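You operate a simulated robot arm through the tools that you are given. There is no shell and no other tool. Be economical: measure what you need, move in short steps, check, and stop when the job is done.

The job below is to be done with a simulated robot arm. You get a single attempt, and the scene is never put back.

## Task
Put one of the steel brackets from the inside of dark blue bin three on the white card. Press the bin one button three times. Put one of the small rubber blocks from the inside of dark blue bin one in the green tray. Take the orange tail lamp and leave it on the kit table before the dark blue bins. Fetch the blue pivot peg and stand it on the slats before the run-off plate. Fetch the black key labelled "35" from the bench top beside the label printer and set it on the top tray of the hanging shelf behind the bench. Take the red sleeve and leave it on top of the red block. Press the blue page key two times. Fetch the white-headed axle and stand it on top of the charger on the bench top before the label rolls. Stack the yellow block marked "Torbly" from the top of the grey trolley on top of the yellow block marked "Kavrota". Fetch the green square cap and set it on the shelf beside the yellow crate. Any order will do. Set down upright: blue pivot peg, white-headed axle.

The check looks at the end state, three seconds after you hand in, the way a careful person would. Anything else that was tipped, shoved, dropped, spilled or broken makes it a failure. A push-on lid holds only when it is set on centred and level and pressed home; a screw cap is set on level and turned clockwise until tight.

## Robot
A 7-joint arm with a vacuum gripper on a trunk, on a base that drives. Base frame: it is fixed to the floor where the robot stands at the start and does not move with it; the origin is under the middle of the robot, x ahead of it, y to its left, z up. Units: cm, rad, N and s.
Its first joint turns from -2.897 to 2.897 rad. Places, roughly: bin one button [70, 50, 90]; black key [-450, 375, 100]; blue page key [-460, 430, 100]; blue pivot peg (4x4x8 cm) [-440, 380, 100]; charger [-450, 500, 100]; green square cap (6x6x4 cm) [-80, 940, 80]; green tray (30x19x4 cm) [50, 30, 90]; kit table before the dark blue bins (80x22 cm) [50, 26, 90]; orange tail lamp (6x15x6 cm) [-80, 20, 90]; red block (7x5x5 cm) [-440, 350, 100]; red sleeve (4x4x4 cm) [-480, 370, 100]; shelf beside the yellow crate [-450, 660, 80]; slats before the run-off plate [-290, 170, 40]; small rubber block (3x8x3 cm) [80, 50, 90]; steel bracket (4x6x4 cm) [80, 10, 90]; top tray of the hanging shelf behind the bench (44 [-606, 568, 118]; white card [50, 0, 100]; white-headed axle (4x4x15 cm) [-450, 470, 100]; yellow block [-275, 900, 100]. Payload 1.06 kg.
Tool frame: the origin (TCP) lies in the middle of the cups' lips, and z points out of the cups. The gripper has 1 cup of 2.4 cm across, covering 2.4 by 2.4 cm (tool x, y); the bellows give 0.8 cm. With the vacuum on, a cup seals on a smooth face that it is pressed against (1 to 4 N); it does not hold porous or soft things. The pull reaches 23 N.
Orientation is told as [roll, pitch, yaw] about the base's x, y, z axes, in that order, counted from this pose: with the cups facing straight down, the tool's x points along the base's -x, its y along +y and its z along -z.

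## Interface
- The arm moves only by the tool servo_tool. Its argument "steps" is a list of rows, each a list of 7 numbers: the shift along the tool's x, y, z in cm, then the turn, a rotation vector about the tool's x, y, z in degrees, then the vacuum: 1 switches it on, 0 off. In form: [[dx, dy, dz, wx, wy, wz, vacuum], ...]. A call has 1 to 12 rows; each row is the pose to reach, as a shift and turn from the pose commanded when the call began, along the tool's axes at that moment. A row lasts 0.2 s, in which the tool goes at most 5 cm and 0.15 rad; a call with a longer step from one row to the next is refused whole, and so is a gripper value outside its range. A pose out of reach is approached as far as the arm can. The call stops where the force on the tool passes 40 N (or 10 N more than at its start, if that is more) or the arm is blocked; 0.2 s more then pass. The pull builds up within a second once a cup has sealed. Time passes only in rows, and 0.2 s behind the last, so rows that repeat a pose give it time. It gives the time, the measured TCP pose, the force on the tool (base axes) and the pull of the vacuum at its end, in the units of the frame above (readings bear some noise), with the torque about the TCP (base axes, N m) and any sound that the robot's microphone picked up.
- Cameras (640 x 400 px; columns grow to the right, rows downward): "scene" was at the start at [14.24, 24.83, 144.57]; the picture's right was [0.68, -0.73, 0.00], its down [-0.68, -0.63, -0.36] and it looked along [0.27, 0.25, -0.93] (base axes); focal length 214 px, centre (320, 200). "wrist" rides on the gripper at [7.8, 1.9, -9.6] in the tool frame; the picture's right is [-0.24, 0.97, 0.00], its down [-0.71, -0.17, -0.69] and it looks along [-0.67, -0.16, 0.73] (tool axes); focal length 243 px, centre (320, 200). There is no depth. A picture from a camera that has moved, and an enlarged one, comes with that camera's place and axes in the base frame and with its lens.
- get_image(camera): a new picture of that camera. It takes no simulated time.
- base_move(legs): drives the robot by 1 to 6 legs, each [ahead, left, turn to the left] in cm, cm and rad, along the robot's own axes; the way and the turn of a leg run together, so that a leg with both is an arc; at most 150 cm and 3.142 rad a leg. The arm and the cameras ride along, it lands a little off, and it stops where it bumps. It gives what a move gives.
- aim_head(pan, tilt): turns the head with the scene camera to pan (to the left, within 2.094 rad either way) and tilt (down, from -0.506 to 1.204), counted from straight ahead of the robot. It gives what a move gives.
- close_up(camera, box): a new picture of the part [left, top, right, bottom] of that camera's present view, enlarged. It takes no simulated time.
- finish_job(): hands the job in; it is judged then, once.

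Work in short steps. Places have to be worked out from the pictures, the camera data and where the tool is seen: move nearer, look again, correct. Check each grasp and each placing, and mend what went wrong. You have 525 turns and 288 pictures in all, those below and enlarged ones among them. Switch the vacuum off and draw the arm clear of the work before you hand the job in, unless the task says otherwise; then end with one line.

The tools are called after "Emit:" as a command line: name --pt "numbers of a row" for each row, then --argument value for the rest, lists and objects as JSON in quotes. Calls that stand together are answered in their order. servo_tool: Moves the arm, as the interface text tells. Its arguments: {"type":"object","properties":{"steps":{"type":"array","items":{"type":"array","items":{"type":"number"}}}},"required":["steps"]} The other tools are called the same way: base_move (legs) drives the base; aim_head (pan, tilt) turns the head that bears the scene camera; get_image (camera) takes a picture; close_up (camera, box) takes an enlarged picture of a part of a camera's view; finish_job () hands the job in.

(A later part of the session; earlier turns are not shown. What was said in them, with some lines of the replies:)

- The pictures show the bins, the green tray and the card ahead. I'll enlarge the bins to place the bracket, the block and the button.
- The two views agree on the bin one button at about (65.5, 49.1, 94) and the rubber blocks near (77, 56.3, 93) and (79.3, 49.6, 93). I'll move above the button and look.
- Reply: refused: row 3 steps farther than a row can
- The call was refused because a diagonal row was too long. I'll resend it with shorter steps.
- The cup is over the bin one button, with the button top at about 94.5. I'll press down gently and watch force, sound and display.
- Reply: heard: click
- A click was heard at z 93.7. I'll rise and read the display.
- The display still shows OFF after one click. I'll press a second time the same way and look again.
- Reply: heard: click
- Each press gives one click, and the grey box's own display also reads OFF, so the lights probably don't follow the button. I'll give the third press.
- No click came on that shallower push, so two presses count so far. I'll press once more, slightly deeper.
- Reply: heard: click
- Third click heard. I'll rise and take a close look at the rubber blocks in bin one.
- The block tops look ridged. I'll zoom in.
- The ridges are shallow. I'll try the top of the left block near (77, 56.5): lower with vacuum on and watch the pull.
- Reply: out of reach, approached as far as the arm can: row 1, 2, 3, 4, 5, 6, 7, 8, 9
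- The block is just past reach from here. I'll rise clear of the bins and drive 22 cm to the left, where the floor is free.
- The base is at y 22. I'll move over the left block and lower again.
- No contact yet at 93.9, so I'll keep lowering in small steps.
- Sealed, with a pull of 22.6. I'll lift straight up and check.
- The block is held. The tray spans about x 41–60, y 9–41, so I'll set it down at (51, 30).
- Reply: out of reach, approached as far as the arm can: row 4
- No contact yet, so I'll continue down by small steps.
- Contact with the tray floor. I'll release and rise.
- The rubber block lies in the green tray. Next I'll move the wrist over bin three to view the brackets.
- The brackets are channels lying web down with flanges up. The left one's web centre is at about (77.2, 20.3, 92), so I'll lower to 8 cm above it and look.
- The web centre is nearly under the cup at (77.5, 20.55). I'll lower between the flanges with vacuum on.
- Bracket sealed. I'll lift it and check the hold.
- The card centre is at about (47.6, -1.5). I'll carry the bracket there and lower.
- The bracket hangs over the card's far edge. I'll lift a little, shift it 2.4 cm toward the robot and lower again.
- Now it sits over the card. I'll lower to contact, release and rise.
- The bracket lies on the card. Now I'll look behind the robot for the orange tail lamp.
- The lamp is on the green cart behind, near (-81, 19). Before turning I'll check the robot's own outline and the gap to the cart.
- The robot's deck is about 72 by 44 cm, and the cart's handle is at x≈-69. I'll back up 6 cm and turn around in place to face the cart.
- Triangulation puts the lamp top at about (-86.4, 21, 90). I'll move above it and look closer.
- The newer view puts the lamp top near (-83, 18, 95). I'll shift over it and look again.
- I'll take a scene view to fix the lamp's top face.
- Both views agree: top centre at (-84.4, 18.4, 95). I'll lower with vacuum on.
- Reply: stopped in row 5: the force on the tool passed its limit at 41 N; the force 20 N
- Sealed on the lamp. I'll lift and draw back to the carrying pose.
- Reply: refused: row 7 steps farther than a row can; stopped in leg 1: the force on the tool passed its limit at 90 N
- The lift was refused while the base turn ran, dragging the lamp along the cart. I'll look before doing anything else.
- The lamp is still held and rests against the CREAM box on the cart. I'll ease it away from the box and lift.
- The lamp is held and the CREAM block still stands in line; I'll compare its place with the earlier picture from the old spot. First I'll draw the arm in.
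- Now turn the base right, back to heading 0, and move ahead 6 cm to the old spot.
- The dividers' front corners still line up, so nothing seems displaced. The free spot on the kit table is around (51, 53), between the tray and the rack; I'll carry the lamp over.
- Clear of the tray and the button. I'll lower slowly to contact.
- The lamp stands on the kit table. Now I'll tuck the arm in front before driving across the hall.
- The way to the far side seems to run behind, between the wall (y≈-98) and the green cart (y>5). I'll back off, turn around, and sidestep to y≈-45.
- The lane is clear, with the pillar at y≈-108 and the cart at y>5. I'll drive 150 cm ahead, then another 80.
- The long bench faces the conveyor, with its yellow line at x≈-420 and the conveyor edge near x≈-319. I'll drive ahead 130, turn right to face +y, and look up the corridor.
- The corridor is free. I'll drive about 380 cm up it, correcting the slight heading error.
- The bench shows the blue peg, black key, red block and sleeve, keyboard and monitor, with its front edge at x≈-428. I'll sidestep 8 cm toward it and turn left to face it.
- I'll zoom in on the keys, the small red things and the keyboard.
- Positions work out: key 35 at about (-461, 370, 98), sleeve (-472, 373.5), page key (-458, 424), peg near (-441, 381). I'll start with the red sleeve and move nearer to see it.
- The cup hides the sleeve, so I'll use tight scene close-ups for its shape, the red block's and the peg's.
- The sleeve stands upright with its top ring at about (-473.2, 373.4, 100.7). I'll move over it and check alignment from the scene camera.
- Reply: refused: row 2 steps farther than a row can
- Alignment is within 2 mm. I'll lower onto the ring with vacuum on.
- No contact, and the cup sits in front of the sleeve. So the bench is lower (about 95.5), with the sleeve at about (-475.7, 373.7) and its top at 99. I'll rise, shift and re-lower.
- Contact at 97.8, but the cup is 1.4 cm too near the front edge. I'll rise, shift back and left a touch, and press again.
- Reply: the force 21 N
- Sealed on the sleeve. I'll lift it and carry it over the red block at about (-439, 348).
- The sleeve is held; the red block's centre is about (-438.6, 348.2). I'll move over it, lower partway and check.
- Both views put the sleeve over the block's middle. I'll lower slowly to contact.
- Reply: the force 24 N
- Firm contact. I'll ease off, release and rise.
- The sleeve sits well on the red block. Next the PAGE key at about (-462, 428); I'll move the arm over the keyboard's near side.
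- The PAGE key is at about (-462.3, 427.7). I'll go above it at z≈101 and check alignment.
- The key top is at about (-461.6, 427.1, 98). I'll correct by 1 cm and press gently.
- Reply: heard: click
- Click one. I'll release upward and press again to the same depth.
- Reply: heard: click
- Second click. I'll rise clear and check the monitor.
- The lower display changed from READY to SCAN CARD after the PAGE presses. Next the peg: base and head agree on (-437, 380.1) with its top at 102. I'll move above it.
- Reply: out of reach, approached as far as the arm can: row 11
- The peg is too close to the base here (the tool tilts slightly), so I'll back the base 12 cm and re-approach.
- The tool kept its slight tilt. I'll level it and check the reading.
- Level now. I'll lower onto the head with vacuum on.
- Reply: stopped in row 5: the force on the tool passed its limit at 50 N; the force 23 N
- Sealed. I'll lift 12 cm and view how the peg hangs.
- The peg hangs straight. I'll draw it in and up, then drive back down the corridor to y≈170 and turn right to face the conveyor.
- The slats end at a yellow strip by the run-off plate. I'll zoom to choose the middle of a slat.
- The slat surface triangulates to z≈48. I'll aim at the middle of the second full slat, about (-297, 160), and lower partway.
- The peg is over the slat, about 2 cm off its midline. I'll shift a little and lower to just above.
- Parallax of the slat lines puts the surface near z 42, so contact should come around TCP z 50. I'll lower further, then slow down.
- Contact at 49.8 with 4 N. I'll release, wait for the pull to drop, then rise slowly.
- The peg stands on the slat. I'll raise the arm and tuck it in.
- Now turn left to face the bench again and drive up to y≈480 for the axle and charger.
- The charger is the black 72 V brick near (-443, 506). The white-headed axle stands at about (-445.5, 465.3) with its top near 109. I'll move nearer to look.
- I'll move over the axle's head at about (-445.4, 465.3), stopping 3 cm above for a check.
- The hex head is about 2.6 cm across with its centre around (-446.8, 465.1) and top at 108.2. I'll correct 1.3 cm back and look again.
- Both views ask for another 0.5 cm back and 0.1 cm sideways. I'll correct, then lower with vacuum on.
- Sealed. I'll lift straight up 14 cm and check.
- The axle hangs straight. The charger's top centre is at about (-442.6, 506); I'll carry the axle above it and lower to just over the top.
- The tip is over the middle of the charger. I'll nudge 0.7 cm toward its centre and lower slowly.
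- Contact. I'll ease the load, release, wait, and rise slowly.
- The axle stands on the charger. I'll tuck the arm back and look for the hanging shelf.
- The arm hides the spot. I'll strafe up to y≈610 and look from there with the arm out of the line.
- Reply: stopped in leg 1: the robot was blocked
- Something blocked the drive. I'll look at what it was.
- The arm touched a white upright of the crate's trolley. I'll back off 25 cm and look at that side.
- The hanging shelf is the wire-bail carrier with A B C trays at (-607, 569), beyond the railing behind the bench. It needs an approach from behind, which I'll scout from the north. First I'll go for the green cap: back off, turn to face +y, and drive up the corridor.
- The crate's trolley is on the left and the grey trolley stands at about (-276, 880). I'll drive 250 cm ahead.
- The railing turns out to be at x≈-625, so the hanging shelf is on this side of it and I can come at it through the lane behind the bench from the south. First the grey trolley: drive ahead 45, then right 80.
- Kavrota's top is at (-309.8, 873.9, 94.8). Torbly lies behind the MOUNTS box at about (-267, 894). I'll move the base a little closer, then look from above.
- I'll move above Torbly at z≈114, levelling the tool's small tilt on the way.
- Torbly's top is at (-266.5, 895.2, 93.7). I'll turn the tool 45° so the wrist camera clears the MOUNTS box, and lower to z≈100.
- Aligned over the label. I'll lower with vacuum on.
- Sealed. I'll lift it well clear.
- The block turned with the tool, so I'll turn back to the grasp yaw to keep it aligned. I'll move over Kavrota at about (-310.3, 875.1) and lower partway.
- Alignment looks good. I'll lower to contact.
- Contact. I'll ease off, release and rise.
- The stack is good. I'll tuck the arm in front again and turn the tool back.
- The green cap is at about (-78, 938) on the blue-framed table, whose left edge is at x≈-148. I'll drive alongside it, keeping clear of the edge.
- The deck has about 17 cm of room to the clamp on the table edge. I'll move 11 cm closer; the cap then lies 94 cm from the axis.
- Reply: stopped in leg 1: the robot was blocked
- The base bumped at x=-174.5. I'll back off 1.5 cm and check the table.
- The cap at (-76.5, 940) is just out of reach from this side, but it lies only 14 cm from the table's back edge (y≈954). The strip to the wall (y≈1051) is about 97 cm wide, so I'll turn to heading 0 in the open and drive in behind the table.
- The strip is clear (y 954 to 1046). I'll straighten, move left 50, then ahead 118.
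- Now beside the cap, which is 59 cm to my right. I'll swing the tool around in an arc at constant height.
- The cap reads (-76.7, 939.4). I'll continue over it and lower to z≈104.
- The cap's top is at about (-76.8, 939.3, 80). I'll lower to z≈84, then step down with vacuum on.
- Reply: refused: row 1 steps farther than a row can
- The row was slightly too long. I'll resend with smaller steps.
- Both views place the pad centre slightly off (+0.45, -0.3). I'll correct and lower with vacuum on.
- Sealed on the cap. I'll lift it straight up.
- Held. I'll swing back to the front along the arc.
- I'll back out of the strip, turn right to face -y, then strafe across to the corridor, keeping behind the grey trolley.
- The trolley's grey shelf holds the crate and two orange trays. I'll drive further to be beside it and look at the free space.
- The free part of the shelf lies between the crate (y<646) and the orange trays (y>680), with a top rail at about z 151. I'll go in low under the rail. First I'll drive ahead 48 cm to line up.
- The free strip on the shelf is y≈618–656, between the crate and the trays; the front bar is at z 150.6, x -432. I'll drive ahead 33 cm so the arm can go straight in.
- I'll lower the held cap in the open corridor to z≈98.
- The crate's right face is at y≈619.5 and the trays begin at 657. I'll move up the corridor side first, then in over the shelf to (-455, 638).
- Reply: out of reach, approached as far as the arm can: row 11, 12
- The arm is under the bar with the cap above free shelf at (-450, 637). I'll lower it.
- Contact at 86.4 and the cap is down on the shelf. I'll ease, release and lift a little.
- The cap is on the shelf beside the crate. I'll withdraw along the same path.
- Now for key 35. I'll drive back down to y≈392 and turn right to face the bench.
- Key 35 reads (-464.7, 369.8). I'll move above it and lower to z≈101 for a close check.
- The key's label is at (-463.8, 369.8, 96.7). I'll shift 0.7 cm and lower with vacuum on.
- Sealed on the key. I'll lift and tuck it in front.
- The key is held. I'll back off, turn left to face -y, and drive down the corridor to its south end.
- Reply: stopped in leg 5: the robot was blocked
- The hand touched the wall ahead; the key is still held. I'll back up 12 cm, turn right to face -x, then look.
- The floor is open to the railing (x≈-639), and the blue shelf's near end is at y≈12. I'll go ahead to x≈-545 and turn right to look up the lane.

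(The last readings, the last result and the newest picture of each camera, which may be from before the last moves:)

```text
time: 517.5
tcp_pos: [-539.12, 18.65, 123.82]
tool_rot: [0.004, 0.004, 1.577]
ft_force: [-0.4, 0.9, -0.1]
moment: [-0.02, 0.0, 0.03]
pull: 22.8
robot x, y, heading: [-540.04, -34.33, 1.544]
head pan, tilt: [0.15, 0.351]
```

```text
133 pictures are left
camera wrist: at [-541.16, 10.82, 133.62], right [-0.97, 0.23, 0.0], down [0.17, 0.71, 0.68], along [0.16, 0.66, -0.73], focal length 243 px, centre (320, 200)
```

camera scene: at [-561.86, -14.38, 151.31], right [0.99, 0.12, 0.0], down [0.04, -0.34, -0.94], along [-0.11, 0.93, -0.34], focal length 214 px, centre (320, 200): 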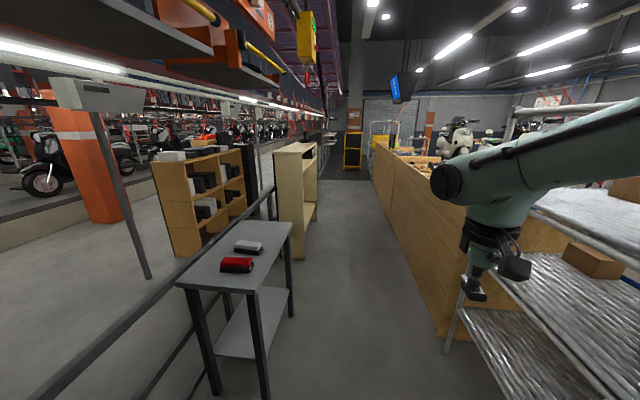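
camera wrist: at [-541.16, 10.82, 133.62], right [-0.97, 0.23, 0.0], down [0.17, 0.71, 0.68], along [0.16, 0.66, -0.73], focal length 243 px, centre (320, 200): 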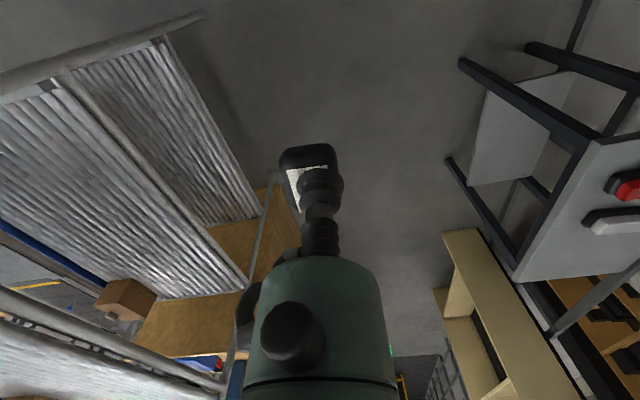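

The lane is clear, about x -602 to -485. I'll straighten and drive up to y≈470.

Emit:
base_move --legs '[[0, 0, 0.027], [150, 0, 0], [150, 0, 0], [150, 0, 0], [55, 0, 0]]'

Emit:
aim_head --pan 0.5 --tilt 0.3

```text
time: 542.2
tcp_pos: [-527.75, 525.03, 123.88]
tool_rot: [0.003, 0.005, 1.581]
ft_force: [-0.1, -0.1, -1.0]
moment: [0.01, 0.0, -0.02]
pull: 23.0
robot x, y, heading: [-528.66, 472.2, 1.544]
head pan, tilt: [0.15, 0.351]
```

```text
time: 543.0
tcp_pos: [-527.9, 525.09, 123.83]
tool_rot: [0.004, 0.006, 1.582]
ft_force: [0.1, -0.2, 0.0]
moment: [0.03, 0.02, -0.01]
pull: 22.5
robot x, y, heading: [-528.49, 472.05, 1.545]
head pan, tilt: [0.499, 0.3]
```

Emit:
get_image --camera "scene"

```text
132 pictures are left
camera scene: at [-553.38, 490.99, 151.78], right [0.89, 0.46, 0.0], down [0.14, -0.26, -0.96], along [-0.44, 0.85, -0.3], focal length 214 px, centre (320, 200)
```

scene: 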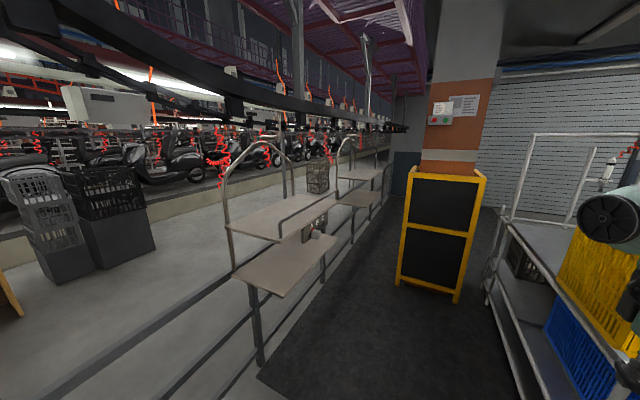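

The carrier's top tray spans about x -621 to -597, y 540–591, open toward the lane, with end arches and an overhead beam at z≈160. I'll shift left 10, turn to face it here (clear of it), then back 9.

Emit:
base_move --legs '[[0, 10, 0], [0, 0, 1.595], [-9, 0, 0]]'

Emit:
aim_head --pan -0.7 --tilt 0.3

```text
time: 548.8
tcp_pos: [-582.27, 471.2, 123.85]
tool_rot: [0.002, 0.004, -3.093]
ft_force: [0.2, -0.5, -0.6]
moment: [0.0, 0.04, 0.01]
pull: 22.9
robot x, y, heading: [-528.99, 472.54, -3.129]
head pan, tilt: [0.499, 0.3]
```

```text
time: 550.2
tcp_pos: [-582.29, 471.23, 123.94]
tool_rot: [0.003, 0.004, -3.093]
ft_force: [0.6, 0.0, -0.5]
moment: [-0.01, 0.01, -0.02]
pull: 22.8
robot x, y, heading: [-529.38, 472.49, -3.121]
head pan, tilt: [-0.7, 0.3]
```

Emit:
base_move --legs '[[0, -45, 0]]'

Emit:
get_image --camera "scene"

```text
time: 552.9
tcp_pos: [-582.81, 516.13, 123.86]
tool_rot: [0.004, 0.007, -3.099]
ft_force: [-0.8, -0.1, 0.7]
moment: [0.03, -0.03, 0.0]
pull: 22.8
robot x, y, heading: [-529.86, 516.81, -3.134]
head pan, tilt: [-0.7, 0.3]
```

```text
131 pictures are left
camera scene: at [-546.77, 502.1, 151.78], right [0.64, 0.77, 0.0], down [0.23, -0.19, -0.96], along [-0.74, 0.61, -0.3], focal length 214 px, centre (320, 200)
```

scene: 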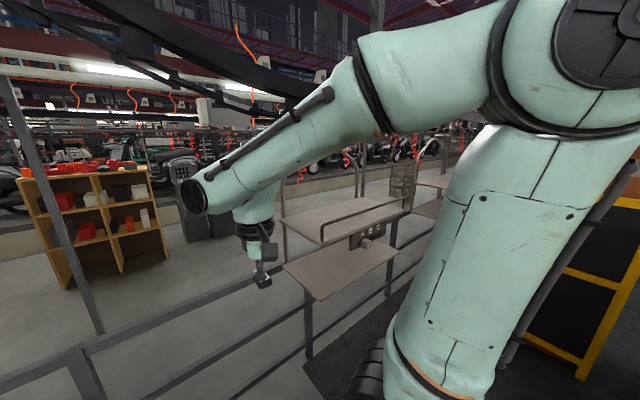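

Emit:
base_move --legs '[[0, -48, 0]]'

Emit:
aim_head --pan -0.15 --tilt 0.45

```text
time: 555.8
tcp_pos: [-583.32, 563.67, 123.93]
tool_rot: [0.005, 0.005, -3.096]
ft_force: [-0.1, -0.3, -0.1]
moment: [-0.01, 0.0, 0.0]
pull: 23.1
robot x, y, heading: [-530.12, 564.91, -3.126]
head pan, tilt: [-0.7, 0.3]
```

```text
time: 556.7
tcp_pos: [-583.22, 563.7, 123.91]
tool_rot: [0.002, 0.006, -3.096]
ft_force: [0.4, -0.2, -1.1]
moment: [-0.02, 0.03, 0.02]
pull: 22.8
robot x, y, heading: [-530.33, 565.09, -3.13]
head pan, tilt: [-0.15, 0.45]
```

Emit:
get_image --camera "scene"

Emit:
get_image --camera "wrist"

```text
130 pictures are left
camera scene: at [-549.14, 544.98, 150.39], right [0.14, 0.99, 0.0], down [0.43, -0.06, -0.9], along [-0.89, 0.13, -0.44], focal length 214 px, centre (320, 200)
```

scene: 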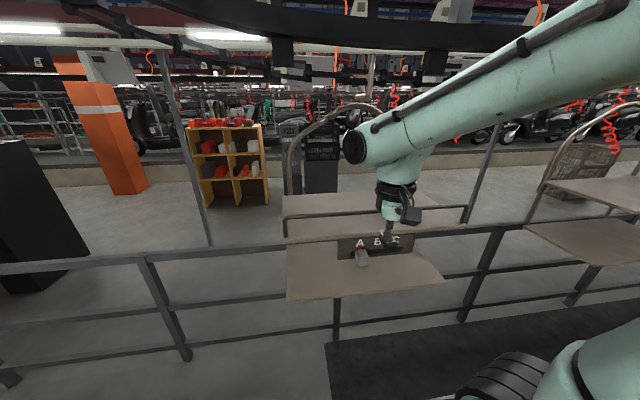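

```text
129 pictures are left
camera wrist: at [-575.58, 562.18, 133.61], right [-0.19, -0.98, 0.0], down [-0.72, 0.14, 0.68], along [-0.67, 0.13, -0.73], focal length 243 px, centre (320, 200)
```

wrist: 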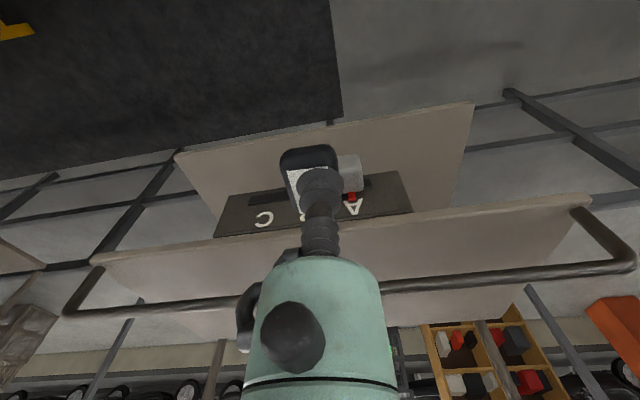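

The bail arch stands in the plane x≈-606 (top z≈147), and in this folded pose the wrist sticks out ahead of the cup. A more stretched, diagonal reach is safer, so I'll strafe left 50 cm and reach out to the right.

Emit:
base_move --legs '[[0, 50, 0]]'

```text
time: 559.6
tcp_pos: [-582.85, 515.28, 123.84]
tool_rot: [0.004, 0.006, -3.103]
ft_force: [1.2, 0.3, -0.1]
moment: [0.01, -0.02, -0.01]
pull: 22.8
robot x, y, heading: [-530.36, 516.23, -3.137]
head pan, tilt: [-0.15, 0.45]
```

Emit:
servo_tool --pt "0.18 -4.5 -1 0 0 0 1" --pt "0.36 -9.1 -2 0 0 0 1" --pt "0.53 -13.7 -3 0 0 0 1" --pt "0.71 -18.3 -3 0 0 0 1" --pt "0.89 -22.9 -3 0 0 0 1" --pt "1.07 -27.5 -3 0 0 0 1" --pt "2.24 -32.1 -3 0 0 0 1" --pt "3.4 -36.6 -3 0 0 0 1" --pt "4.6 -41.1 -3 0 0 0 1" --pt "5.8 -45.6 -3 0 0 0 1" --pt "6.95 -50.1 -3 0 0 0 1" --pt "8.1 -54.5 -3 0 0 0 1"

Emit:
get_image --camera "scene"

Emit:
get_image --camera "wrist"

```text
time: 562.2
tcp_pos: [-576.98, 570.14, 126.91]
tool_rot: [0.003, 0.005, -3.102]
ft_force: [0.4, -0.2, -0.5]
moment: [0.02, -0.01, 0.01]
pull: 23.0
robot x, y, heading: [-530.05, 516.23, -3.138]
head pan, tilt: [-0.15, 0.45]
```

```text
128 pictures are left
camera scene: at [-548.85, 496.29, 150.38], right [0.14, 0.99, 0.0], down [0.43, -0.06, -0.9], along [-0.89, 0.13, -0.44], focal length 214 px, centre (320, 200)
```

scene: 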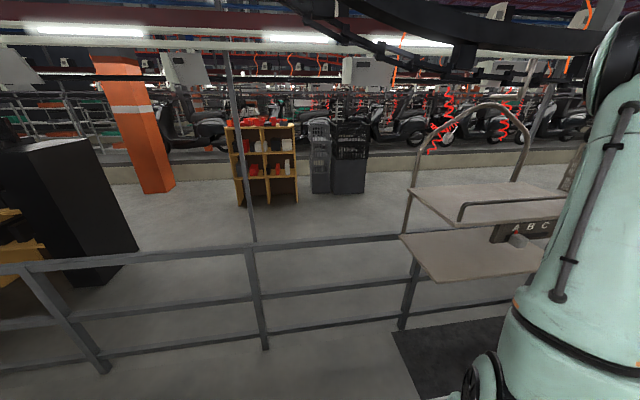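

```text
127 pictures are left
camera wrist: at [-569.39, 568.61, 136.58], right [-0.2, -0.98, 0.0], down [-0.72, 0.14, 0.68], along [-0.67, 0.13, -0.73], focal length 243 px, centre (320, 200)
```

wrist: 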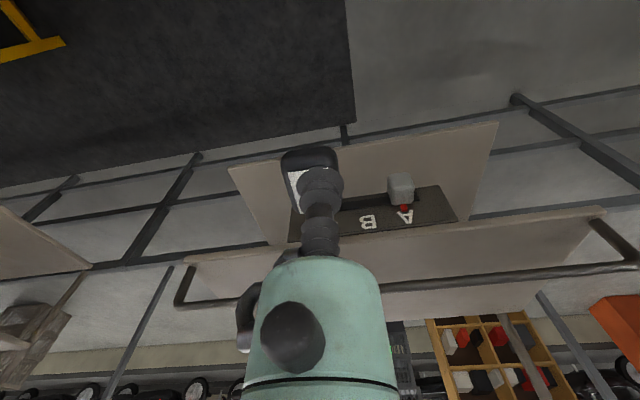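

The view shows the bail rises from the tray's back edge (x≈-618) and a guard rail runs along its front edge at z≈125. I'll raise over the rail, extend to x≈-604 at z≈131, and check.

Emit:
servo_tool --pt "0 0 -4.5 0 0 0 1" --pt "-4.5 0.2 -5 0 0 0 1" --pt "-9 0.3 -5 0 0 0 1" --pt "-13.5 0.5 -5 0 0 0 1" --pt "-18 0.7 -5 0 0 0 1" --pt "-22.5 0.9 -5 0 0 0 1" --pt "-26.5 1 -5 0 0 0 1"

Emit:
aim_head --pan -0.5 --tilt 0.3

Emit:
get_image --camera "wrist"

```text
time: 563.8
tcp_pos: [-603.37, 568.42, 132.11]
tool_rot: [0.003, 0.002, -3.105]
ft_force: [-0.2, 0.0, -0.2]
moment: [-0.06, 0.01, -0.05]
pull: 22.6
robot x, y, heading: [-530.5, 515.61, -3.14]
head pan, tilt: [-0.15, 0.45]
```

```text
time: 564.6
tcp_pos: [-603.26, 568.31, 131.8]
tool_rot: [0.004, 0.006, -3.103]
ft_force: [-1.1, -0.4, -0.2]
moment: [0.02, 0.0, 0.0]
pull: 22.6
robot x, y, heading: [-529.94, 516.07, -3.14]
head pan, tilt: [-0.499, 0.3]
```

```text
126 pictures are left
camera wrist: at [-595.66, 566.8, 141.55], right [-0.2, -0.98, 0.0], down [-0.72, 0.15, 0.68], along [-0.67, 0.13, -0.73], focal length 243 px, centre (320, 200)
```

wrist: 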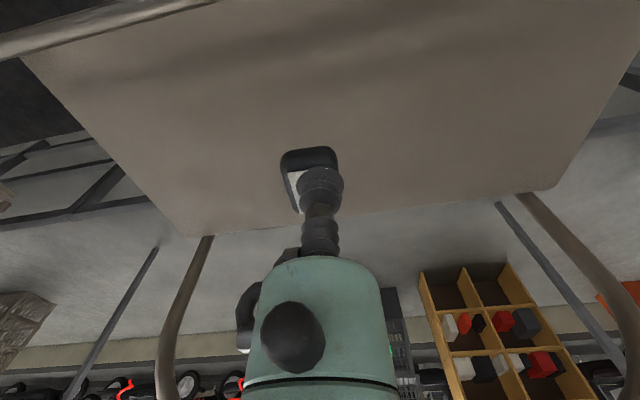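

The key is centred over the top tray. I'll check the arm's clearance to the bail and beam in the scene view.

Emit:
get_image --camera "scene"

```text
125 pictures are left
camera scene: at [-548.01, 499.47, 151.78], right [0.47, 0.88, 0.0], down [0.26, -0.14, -0.96], along [-0.84, 0.45, -0.3], focal length 214 px, centre (320, 200)
```

scene: 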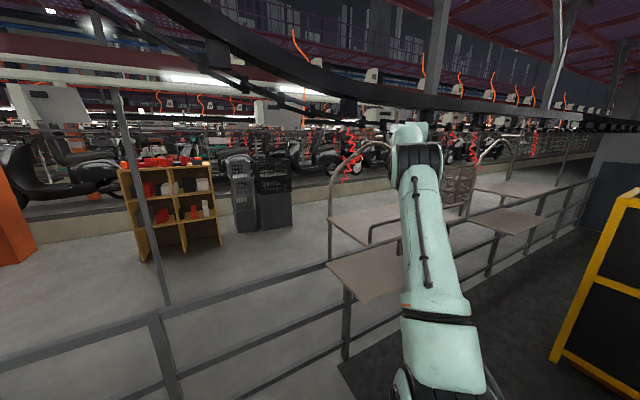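

The arm is clear. I'll lower the key to the tray.

Emit:
servo_tool --pt "0 0 3 0 0 0 1" --pt "0 0 6 0 0 0 1" --pt "0 0 9 0 0 0 1" --pt "0 0 10.2 0 0 0 1" --pt "0 0 10.6 0 0 0 1" --pt "0 0 10.6 0 0 0 1"

```text
time: 566.0
tcp_pos: [-603.36, 568.28, 120.94]
tool_rot: [0.003, 0.005, -3.104]
ft_force: [0.4, 0.1, 0.2]
moment: [0.01, 0.02, 0.0]
pull: 22.7
robot x, y, heading: [-530.01, 515.94, -3.133]
head pan, tilt: [-0.499, 0.3]
```

Emit:
servo_tool --pt "0 0 0.3 0 0 0 1" --pt "0 0 0.6 0 0 0 1" --pt "0 0 0.9 0 0 0 1"

```text
time: 566.8
tcp_pos: [-603.28, 568.15, 120.32]
tool_rot: [0.004, 0.004, -3.104]
ft_force: [-0.5, 0.3, 0.7]
moment: [0.01, 0.01, 0.0]
pull: 22.9
robot x, y, heading: [-530.12, 515.81, -3.142]
head pan, tilt: [-0.499, 0.3]
```

Emit:
servo_tool --pt "0 0 0.3 0 0 0 1" --pt "0 0 0.5 0 0 0 1" --pt "0 0 0.5 0 0 0 1"

```text
time: 567.6
tcp_pos: [-603.18, 568.02, 119.66]
tool_rot: [0.004, 0.006, -3.104]
ft_force: [-1.1, 0.7, 0.3]
moment: [0.01, 0.02, -0.01]
pull: 22.6
robot x, y, heading: [-529.9, 516.06, -3.131]
head pan, tilt: [-0.499, 0.3]
```

Emit:
servo_tool --pt "0 0 0.3 0 0 0 1" --pt "0 0 0.6 0 0 0 1" --pt "0 0 0.6 0 0 0 1"

Emit:
get_image --camera "wrist"

```text
time: 568.4
tcp_pos: [-603.22, 568.14, 119.08]
tool_rot: [0.002, 0.003, -3.104]
ft_force: [-3.3, 2.2, 19.4]
moment: [0.1, 0.03, 0.01]
pull: 23.4
robot x, y, heading: [-530.19, 516.02, -3.136]
head pan, tilt: [-0.499, 0.3]
```

```text
124 pictures are left
camera wrist: at [-595.54, 566.51, 128.9], right [-0.2, -0.98, 0.0], down [-0.72, 0.15, 0.68], along [-0.67, 0.13, -0.73], focal length 243 px, centre (320, 200)
```

wrist: 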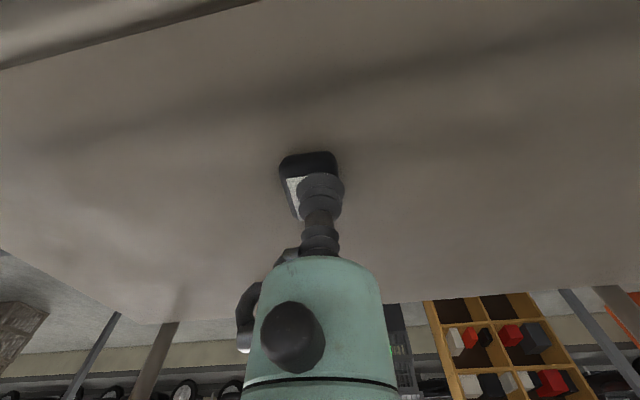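

The key rests on the tray. I'll ease, release and rise above the rail.

Emit:
servo_tool --pt "0 0 -0.3 0 0 0 1" --pt "0 0 -0.3 0 0 0 0" --pt "0 0 -0.3 0 0 0 0" --pt "0 0 -0.3 0 0 0 0" --pt "0 0 -0.8 0 0 0 0" --pt "0 0 -2.5 0 0 0 0" --pt "0 0 -6 0 0 0 0" --pt "0 0 -10 0 0 0 0" --pt "0 0 -13 0 0 0 0"

Emit:
get_image --camera "wrist"

```text
time: 570.4
tcp_pos: [-603.18, 567.86, 132.09]
tool_rot: [0.003, 0.006, -3.103]
ft_force: [0.5, 0.2, 0.4]
moment: [-0.01, 0.01, 0.04]
pull: 0.0
robot x, y, heading: [-529.82, 515.96, -3.136]
head pan, tilt: [-0.499, 0.3]
```

```text
123 pictures are left
camera wrist: at [-595.56, 566.38, 141.8], right [-0.2, -0.98, 0.0], down [-0.72, 0.15, 0.68], along [-0.67, 0.13, -0.73], focal length 243 px, centre (320, 200)
```

wrist: 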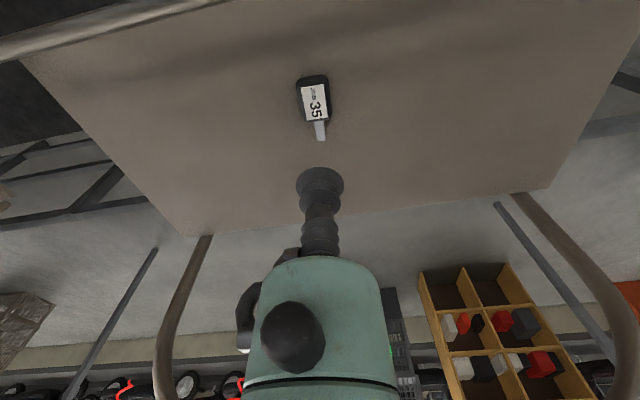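

Key 35 lies on the top tray. I'll withdraw the arm back over the rail and away.

Emit:
servo_tool --pt "4.5 -0.2 0 0 0 0 0" --pt "9 -0.3 0 0 0 0 0" --pt "13.5 -0.5 0 0 0 0 0" --pt "18 -0.7 0 0 0 0 0" --pt "22.5 -0.9 0 0 0 0 0" --pt "26.5 -1 0 0 0 0 0"

Emit:
servo_tool --pt "-1.1 4.4 1 0 0 0 0" --pt "-2.3 8.9 2 0 0 0 0" --pt "-3.5 13.4 3 0 0 0 0" --pt "-4.7 17.9 4 0 0 0 0" --pt "-5.9 22.4 5 0 0 0 0" --pt "-7 27 6 0 0 0 0" --pt "-7.2 31.6 6 0 0 0 0" --pt "-7.4 36.2 6 0 0 0 0" --pt "-7.6 40.8 6 0 0 0 0" --pt "-7.8 45.4 6 0 0 0 0" --pt "-8 50 6 0 0 0 0" --pt "-8.1 54 7 0 0 0 0"

Emit:
get_image --camera "scene"

```text
time: 571.8
tcp_pos: [-577.01, 569.68, 132.36]
tool_rot: [0.004, 0.006, -3.101]
ft_force: [-0.8, -0.6, -0.2]
moment: [-0.01, -0.02, -0.04]
pull: 0.0
robot x, y, heading: [-530.16, 516.05, -3.135]
head pan, tilt: [-0.499, 0.3]
```

```text
time: 574.4
tcp_pos: [-583.07, 515.7, 125.6]
tool_rot: [0.003, 0.004, -3.103]
ft_force: [-0.1, -0.6, 1.1]
moment: [0.01, -0.01, -0.06]
pull: 0.1
robot x, y, heading: [-529.94, 515.85, -3.131]
head pan, tilt: [-0.499, 0.3]
```

```text
122 pictures are left
camera scene: at [-548.0, 499.5, 151.78], right [0.47, 0.88, 0.0], down [0.26, -0.14, -0.96], along [-0.84, 0.45, -0.3], focal length 214 px, centre (320, 200)
```

scene: 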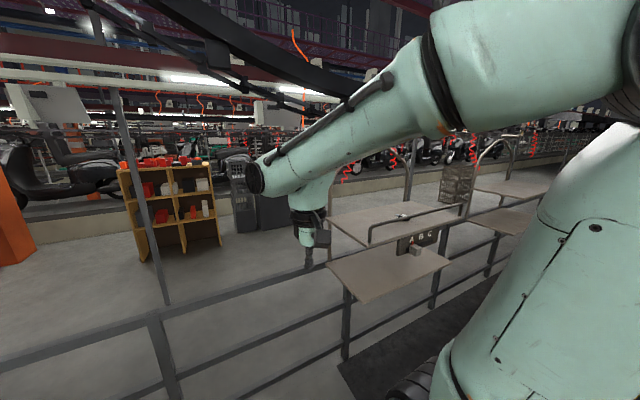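

All parts are placed, all presses clicked, the vacuum is off and the arm is clear of the carrier. I'll hand in.

Emit:
finish_job

```text
The job is handed in.
```

All eleven tasks are done and handed in. Along the way I dragged the orange tail lamp about 24 cm along the green cart into the dividers before lifting it, and bumped the crate's trolley, the blue table and a wall; I saw nothing displaced.
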